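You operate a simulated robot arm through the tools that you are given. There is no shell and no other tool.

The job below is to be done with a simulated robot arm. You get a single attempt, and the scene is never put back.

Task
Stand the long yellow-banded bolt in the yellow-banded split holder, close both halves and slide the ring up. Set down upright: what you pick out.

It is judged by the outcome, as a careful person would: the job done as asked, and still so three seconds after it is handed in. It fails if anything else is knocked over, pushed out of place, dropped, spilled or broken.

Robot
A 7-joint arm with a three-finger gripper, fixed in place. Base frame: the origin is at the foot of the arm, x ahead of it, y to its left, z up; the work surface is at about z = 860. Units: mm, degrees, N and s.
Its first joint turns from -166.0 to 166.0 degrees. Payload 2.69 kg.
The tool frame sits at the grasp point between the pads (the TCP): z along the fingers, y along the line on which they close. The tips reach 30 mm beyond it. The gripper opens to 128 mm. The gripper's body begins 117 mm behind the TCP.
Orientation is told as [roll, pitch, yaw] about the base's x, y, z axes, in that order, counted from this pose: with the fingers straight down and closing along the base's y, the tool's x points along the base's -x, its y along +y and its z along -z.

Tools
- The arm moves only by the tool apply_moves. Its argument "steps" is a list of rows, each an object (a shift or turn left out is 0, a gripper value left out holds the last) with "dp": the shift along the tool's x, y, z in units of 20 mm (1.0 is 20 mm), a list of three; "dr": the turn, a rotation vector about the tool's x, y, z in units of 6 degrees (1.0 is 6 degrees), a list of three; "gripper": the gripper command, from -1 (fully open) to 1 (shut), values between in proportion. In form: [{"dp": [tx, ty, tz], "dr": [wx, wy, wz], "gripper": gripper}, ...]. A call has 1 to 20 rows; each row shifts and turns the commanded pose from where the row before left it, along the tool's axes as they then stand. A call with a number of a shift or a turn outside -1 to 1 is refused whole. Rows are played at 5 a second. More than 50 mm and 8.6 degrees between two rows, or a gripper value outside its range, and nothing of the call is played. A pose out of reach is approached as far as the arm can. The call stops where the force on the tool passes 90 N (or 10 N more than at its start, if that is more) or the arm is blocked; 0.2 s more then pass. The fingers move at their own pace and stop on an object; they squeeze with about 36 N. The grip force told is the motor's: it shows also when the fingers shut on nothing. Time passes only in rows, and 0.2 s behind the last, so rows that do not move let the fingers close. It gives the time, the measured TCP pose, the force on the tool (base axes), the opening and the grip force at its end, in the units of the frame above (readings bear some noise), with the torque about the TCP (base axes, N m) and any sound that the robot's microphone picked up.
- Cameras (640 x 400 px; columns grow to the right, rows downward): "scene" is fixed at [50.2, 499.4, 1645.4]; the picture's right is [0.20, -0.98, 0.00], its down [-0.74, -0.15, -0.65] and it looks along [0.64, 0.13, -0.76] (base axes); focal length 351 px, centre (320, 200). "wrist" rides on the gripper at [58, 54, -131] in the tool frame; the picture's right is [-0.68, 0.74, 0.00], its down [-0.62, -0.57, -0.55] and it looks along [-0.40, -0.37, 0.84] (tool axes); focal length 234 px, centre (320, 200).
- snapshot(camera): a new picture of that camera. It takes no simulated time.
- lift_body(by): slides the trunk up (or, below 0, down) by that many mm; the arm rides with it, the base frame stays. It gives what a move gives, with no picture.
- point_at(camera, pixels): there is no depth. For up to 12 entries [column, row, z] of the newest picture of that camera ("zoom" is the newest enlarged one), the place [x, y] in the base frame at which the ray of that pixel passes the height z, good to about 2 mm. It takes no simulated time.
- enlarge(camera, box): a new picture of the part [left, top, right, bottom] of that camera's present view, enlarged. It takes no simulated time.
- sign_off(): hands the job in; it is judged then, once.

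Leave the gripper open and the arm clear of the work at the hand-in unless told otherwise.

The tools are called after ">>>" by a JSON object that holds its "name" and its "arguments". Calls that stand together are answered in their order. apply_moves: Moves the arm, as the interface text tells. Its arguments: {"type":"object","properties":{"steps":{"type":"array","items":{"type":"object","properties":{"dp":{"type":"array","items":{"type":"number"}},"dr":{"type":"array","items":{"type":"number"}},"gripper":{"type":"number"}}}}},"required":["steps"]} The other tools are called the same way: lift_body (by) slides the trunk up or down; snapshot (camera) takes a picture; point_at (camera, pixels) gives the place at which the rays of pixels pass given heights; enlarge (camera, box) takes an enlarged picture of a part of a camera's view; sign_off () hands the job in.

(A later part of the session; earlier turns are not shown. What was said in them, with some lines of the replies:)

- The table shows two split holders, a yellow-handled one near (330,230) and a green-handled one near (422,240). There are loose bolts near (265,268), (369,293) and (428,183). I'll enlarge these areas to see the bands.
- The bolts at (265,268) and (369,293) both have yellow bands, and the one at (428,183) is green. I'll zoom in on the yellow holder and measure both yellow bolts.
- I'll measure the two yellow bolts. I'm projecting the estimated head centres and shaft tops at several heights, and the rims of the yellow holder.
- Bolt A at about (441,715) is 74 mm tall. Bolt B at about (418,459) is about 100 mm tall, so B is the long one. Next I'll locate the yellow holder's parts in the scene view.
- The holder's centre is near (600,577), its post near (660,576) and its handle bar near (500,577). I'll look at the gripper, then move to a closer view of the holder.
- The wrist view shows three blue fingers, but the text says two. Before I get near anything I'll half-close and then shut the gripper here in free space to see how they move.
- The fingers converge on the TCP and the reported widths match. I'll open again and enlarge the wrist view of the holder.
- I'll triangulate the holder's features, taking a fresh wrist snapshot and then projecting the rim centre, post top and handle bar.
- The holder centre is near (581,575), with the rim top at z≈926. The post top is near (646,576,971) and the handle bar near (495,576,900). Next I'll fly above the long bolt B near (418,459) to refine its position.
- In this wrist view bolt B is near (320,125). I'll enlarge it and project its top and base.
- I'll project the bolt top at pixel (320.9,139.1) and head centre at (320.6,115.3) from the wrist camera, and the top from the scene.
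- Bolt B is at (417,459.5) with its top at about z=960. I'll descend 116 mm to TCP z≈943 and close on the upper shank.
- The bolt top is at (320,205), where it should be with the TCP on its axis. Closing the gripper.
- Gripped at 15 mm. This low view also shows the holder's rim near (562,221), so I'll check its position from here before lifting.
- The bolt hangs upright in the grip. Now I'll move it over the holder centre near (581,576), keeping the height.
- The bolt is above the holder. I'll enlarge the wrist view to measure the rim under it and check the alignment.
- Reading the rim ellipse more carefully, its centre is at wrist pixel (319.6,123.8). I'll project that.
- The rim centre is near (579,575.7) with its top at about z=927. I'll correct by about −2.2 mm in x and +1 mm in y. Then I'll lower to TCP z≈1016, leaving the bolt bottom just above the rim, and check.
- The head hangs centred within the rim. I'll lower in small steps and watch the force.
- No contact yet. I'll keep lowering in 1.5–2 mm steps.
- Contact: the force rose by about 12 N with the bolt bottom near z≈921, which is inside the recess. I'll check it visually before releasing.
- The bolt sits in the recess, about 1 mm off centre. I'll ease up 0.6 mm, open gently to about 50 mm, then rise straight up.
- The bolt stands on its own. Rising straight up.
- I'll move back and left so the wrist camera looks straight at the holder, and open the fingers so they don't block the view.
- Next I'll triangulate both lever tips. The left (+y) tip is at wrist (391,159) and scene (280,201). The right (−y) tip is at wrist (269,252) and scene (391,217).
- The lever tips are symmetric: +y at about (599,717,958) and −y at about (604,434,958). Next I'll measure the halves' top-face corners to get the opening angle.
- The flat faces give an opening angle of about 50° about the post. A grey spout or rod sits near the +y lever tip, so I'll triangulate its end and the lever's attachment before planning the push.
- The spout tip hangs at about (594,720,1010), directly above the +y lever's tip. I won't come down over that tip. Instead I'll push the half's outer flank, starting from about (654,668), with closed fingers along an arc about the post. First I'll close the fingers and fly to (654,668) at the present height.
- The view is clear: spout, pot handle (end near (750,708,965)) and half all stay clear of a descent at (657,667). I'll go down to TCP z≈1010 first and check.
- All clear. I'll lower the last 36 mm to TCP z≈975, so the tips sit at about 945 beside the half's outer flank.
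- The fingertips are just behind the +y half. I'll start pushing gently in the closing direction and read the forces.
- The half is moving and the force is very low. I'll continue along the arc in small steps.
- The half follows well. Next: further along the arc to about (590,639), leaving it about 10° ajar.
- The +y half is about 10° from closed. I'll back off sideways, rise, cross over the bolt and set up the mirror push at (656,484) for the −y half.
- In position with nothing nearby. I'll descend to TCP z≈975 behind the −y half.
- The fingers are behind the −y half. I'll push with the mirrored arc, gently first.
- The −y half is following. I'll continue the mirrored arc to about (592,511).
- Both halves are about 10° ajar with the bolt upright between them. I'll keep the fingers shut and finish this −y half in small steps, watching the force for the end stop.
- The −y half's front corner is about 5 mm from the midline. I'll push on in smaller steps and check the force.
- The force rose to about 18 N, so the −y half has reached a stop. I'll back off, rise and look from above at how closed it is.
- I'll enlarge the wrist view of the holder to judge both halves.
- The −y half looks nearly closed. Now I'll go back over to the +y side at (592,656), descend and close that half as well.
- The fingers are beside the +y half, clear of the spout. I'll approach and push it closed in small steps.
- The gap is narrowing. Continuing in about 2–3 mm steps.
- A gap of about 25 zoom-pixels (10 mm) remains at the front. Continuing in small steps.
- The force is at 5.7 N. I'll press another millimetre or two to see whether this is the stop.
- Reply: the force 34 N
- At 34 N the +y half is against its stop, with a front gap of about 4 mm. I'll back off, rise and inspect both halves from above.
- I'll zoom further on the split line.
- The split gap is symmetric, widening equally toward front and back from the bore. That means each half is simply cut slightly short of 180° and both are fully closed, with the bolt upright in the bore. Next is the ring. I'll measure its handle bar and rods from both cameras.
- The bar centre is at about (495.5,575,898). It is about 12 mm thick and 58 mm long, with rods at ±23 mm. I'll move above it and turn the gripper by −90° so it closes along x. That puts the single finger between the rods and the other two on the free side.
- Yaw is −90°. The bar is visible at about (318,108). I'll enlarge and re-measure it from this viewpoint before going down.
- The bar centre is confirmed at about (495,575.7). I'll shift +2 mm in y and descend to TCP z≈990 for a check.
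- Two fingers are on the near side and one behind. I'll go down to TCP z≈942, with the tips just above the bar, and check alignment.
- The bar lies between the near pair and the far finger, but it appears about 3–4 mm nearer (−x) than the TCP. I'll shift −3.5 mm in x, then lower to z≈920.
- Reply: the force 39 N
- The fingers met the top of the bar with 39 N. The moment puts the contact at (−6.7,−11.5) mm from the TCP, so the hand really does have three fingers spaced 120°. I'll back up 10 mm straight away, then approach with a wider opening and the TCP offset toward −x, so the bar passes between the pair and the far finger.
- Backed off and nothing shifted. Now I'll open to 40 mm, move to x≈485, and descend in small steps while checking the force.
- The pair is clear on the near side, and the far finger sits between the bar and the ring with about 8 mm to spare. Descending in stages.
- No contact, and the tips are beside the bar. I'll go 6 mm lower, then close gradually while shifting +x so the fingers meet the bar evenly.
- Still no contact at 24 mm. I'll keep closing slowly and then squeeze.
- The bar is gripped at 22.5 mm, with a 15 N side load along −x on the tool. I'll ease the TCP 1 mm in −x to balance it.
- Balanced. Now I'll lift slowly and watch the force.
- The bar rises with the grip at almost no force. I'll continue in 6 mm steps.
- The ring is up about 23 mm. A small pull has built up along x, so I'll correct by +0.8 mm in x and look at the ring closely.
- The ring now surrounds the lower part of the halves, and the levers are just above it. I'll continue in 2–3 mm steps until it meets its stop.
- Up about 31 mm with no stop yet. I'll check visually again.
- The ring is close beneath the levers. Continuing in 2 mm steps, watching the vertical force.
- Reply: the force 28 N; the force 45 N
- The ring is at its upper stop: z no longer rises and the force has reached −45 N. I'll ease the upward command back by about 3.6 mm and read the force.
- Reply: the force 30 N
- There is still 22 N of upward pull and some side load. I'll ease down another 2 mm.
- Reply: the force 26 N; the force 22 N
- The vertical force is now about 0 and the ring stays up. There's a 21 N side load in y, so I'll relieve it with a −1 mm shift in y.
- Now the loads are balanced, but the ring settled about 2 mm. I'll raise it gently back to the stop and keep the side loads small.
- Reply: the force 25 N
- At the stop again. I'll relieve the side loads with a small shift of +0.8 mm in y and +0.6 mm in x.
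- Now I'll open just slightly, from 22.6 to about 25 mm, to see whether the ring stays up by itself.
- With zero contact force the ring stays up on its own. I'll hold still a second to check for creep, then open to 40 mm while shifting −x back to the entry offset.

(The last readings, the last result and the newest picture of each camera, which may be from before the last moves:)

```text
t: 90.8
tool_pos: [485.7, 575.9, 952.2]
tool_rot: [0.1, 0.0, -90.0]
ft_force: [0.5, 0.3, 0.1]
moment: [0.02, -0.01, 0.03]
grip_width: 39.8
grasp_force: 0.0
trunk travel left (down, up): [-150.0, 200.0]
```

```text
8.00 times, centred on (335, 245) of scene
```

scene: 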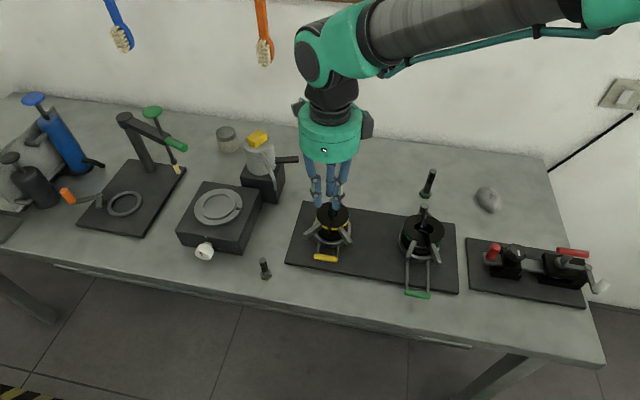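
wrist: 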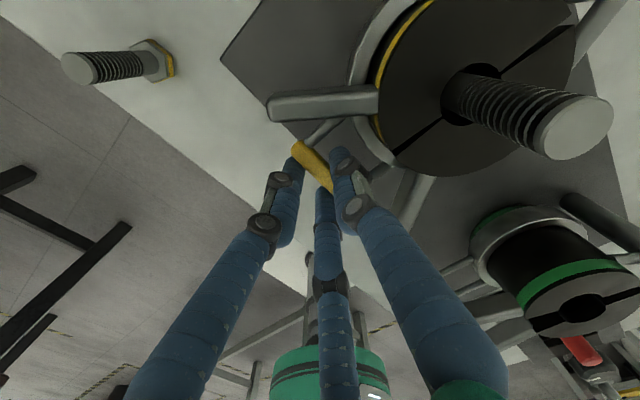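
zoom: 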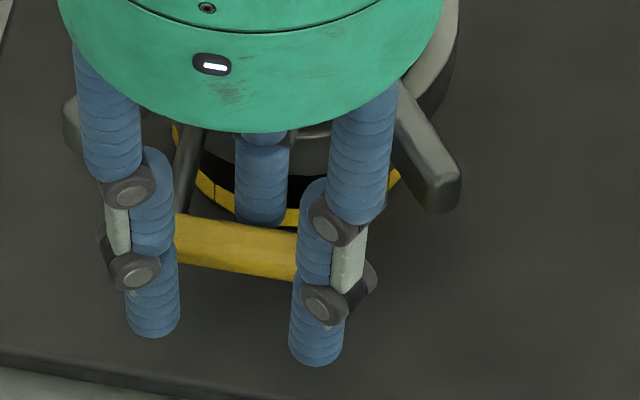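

Free of the bar and the ring stays up. I'll rise straight up between the levers, slowly at first.

>>> {"name": "apply_moves", "arguments": {"steps": [{"dp": [0, 0, -0.3]}, {"dp": [0, 0, -0.4]}, {"dp": [0, 0, -0.6]}, {"dp": [0, 0, -0.8]}, {"dp": [0, 0, -1]}, {"dp": [0, 0, -1]}, {"dp": [0, 0, -1]}, {"dp": [0, 0, -1]}, {"dp": [0, 0, -1]}, {"dp": [0, 0, -1]}, {"dp": [0, 0, -1]}, {}]}}

>>> {"name": "snapshot", "arguments": {"camera": "scene"}}

>>> {"name": "enlarge", "arguments": {"camera": "scene", "box": [290, 180, 380, 270]}}

```text
t: 93.4
tool_pos: [484.2, 574.7, 1135.2]
tool_rot: [0.0, 0.0, -90.0]
ft_force: [0.6, 0.2, 0.3]
moment: [0.03, -0.07, 0.02]
grip_width: 40.0
grasp_force: 0.0
trunk travel left (down, up): [-150.0, 200.0]
```

```text
taken
```

scene: 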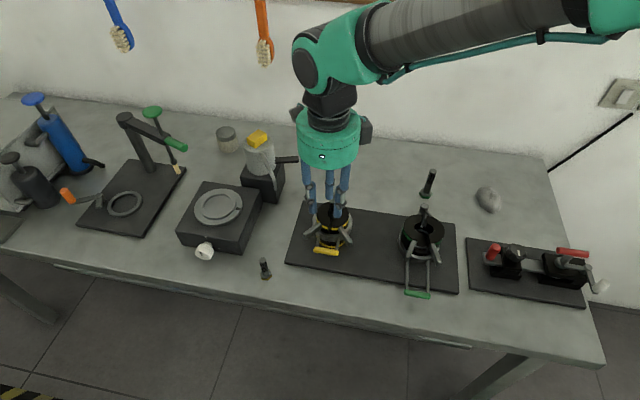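

```text
4.44 times, centred on (335, 225) of scene
```

zoom: 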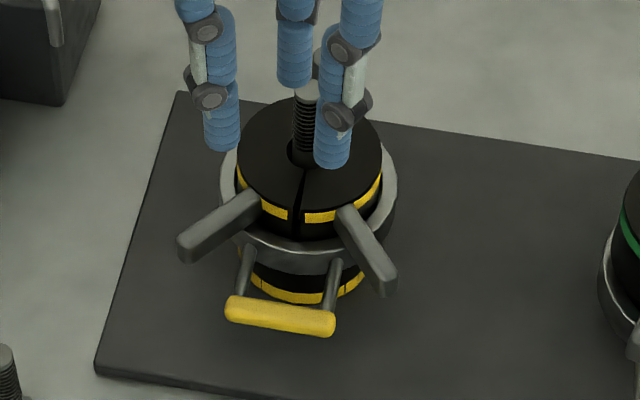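

The ring is up just under the levers and surrounds the halves. I'll move the arm clear (back and up) and inspect from both cameras.

>>> {"name": "apply_moves", "arguments": {"steps": [{"dp": [0, -0.8, -1], "gripper": -1}, {"dp": [0, -0.8, -1]}, {"dp": [0, -0.8, -1]}, {"dp": [0, -0.8, -1]}, {"dp": [0, -0.8, -1]}, {"dp": [0, -0.8, -1]}, {}]}}

>>> {"name": "snapshot", "arguments": {"camera": "scene"}}

>>> {"name": "enlarge", "arguments": {"camera": "scene", "box": [300, 190, 370, 260]}}

>>> {"name": "snapshot", "arguments": {"camera": "wrist"}}

```text
t: 95.0
tool_pos: [387.9, 573.5, 1255.3]
tool_rot: [0.0, 0.0, -90.0]
ft_force: [0.5, 0.3, 0.6]
moment: [0.02, -0.03, 0.02]
grip_width: 127.9
grasp_force: 0.1
trunk travel left (down, up): [-150.0, 200.0]
```

```text
taken
```

scene: 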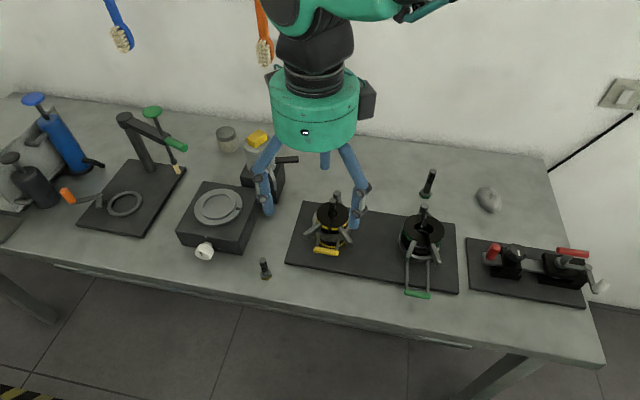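

```text
5.71 times, centred on (335, 225) of scene
```

zoom: 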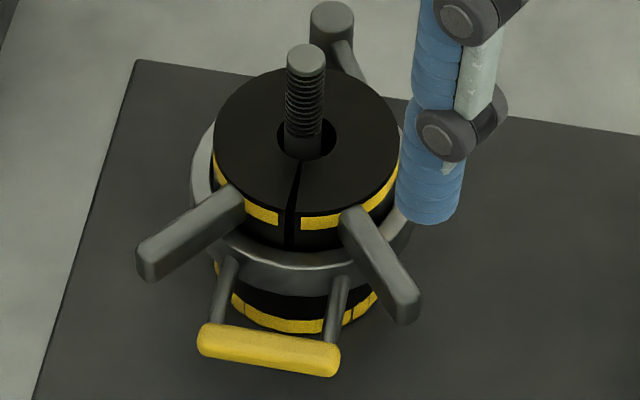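

```text
taken
```

wrist: 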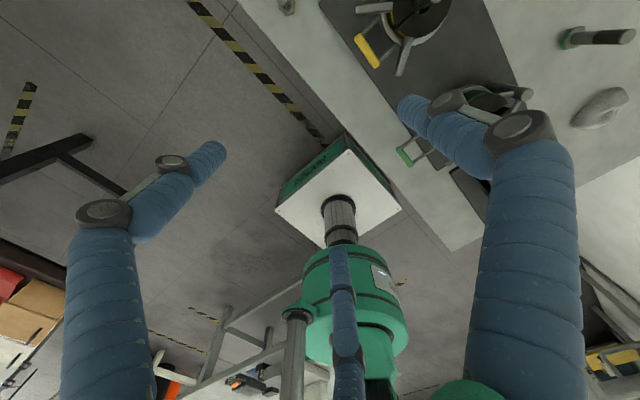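

The ring is holding: the bar centre is still at scene (326,251), unchanged since release. I'll move further away toward the start pose for an unobstructed final check.

>>> {"name": "apply_moves", "arguments": {"steps": [{"dp": [0.9, -0.1, -0.6]}, {"dp": [0.9, -0.1, -0.6]}, {"dp": [0.9, -0.1, -0.6]}, {"dp": [0.9, -0.1, -0.6]}, {"dp": [0.9, -0.1, -0.6]}, {}, {}, {}, {}]}}

>>> {"name": "snapshot", "arguments": {"camera": "scene"}}

>>> {"name": "enlarge", "arguments": {"camera": "scene", "box": [300, 190, 370, 260]}}

>>> {"name": "enlarge", "arguments": {"camera": "scene", "box": [315, 215, 355, 255]}}

```text
t: 97.0
tool_pos: [380.1, 664.9, 1313.0]
tool_rot: [0.1, 0.0, -89.9]
ft_force: [0.8, 0.2, -0.1]
moment: [-0.04, 0.0, -0.01]
grip_width: 127.9
grasp_force: 0.0
trunk travel left (down, up): [-150.0, 200.0]
```

```text
taken
```

scene: 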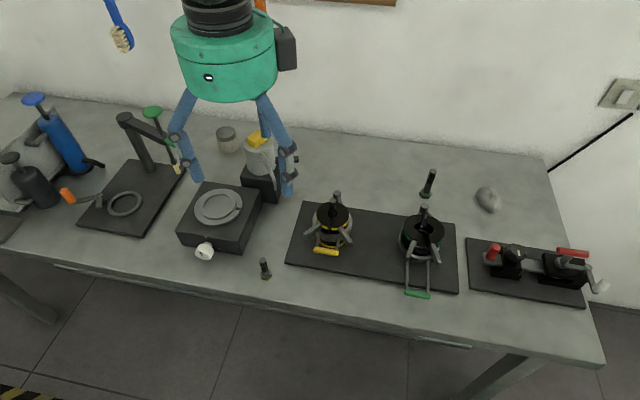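

```text
5.71 times, centred on (335, 225) of scene
```

zoom: 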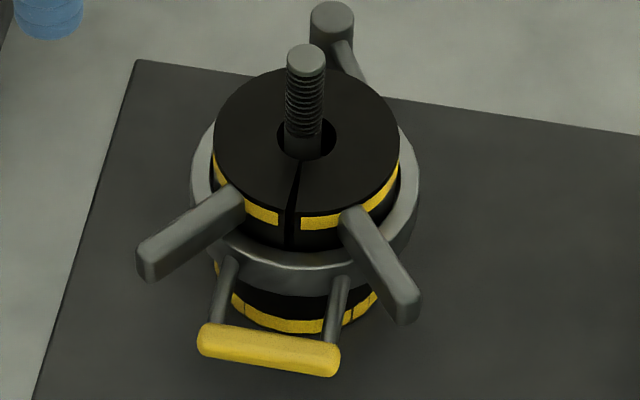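

```text
10.00 times, centred on (335, 235) of scene
```

zoom: 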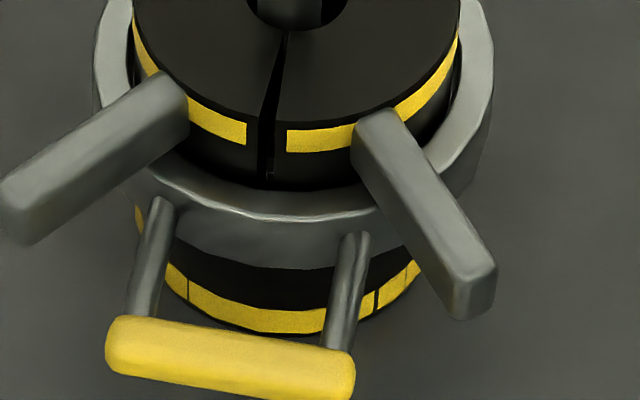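

The final view shows the long yellow-banded bolt upright in its holder, with both halves closed and the ring up around them and steady. The short yellow bolt, green bolt, green holder and pot are where they were. The gripper is open and clear, so I'm handing in.

>>> {"name": "sign_off", "arguments": {}}

```text
The job is handed in.
```

The long yellow-banded bolt is standing upright in the yellow-banded holder, with both halves closed and the ring up. I've handed the job in.

- **Bolt:** I measured both yellow-banded bolts and took the one about 100 mm tall. The other is about 74 mm and stayed where it was. The long one stands head-down in the holder's recess, about 1 mm off centre.
- **Halves:** Both are pushed in until they stopped. The thin split line still visible is the same width front and back, so it looks like the way they are cut rather than a half left open.
- **Ring:** I lifted it about 31 mm to its upper stop, just under the levers. It stayed there after I let go, with no movement in the roughly nine seconds before hand-in.
- **One contact to note:** On the first try at the ring's handle, the fingers pressed on top of the bar with about 39 N. I backed off and came in again with a wider grip. Nothing shifted.

The hand really has three fingers rather than the two described, which is why that first grip failed. In the last camera view nothing else on the table had moved. The gripper is open and the arm is clear of the work.
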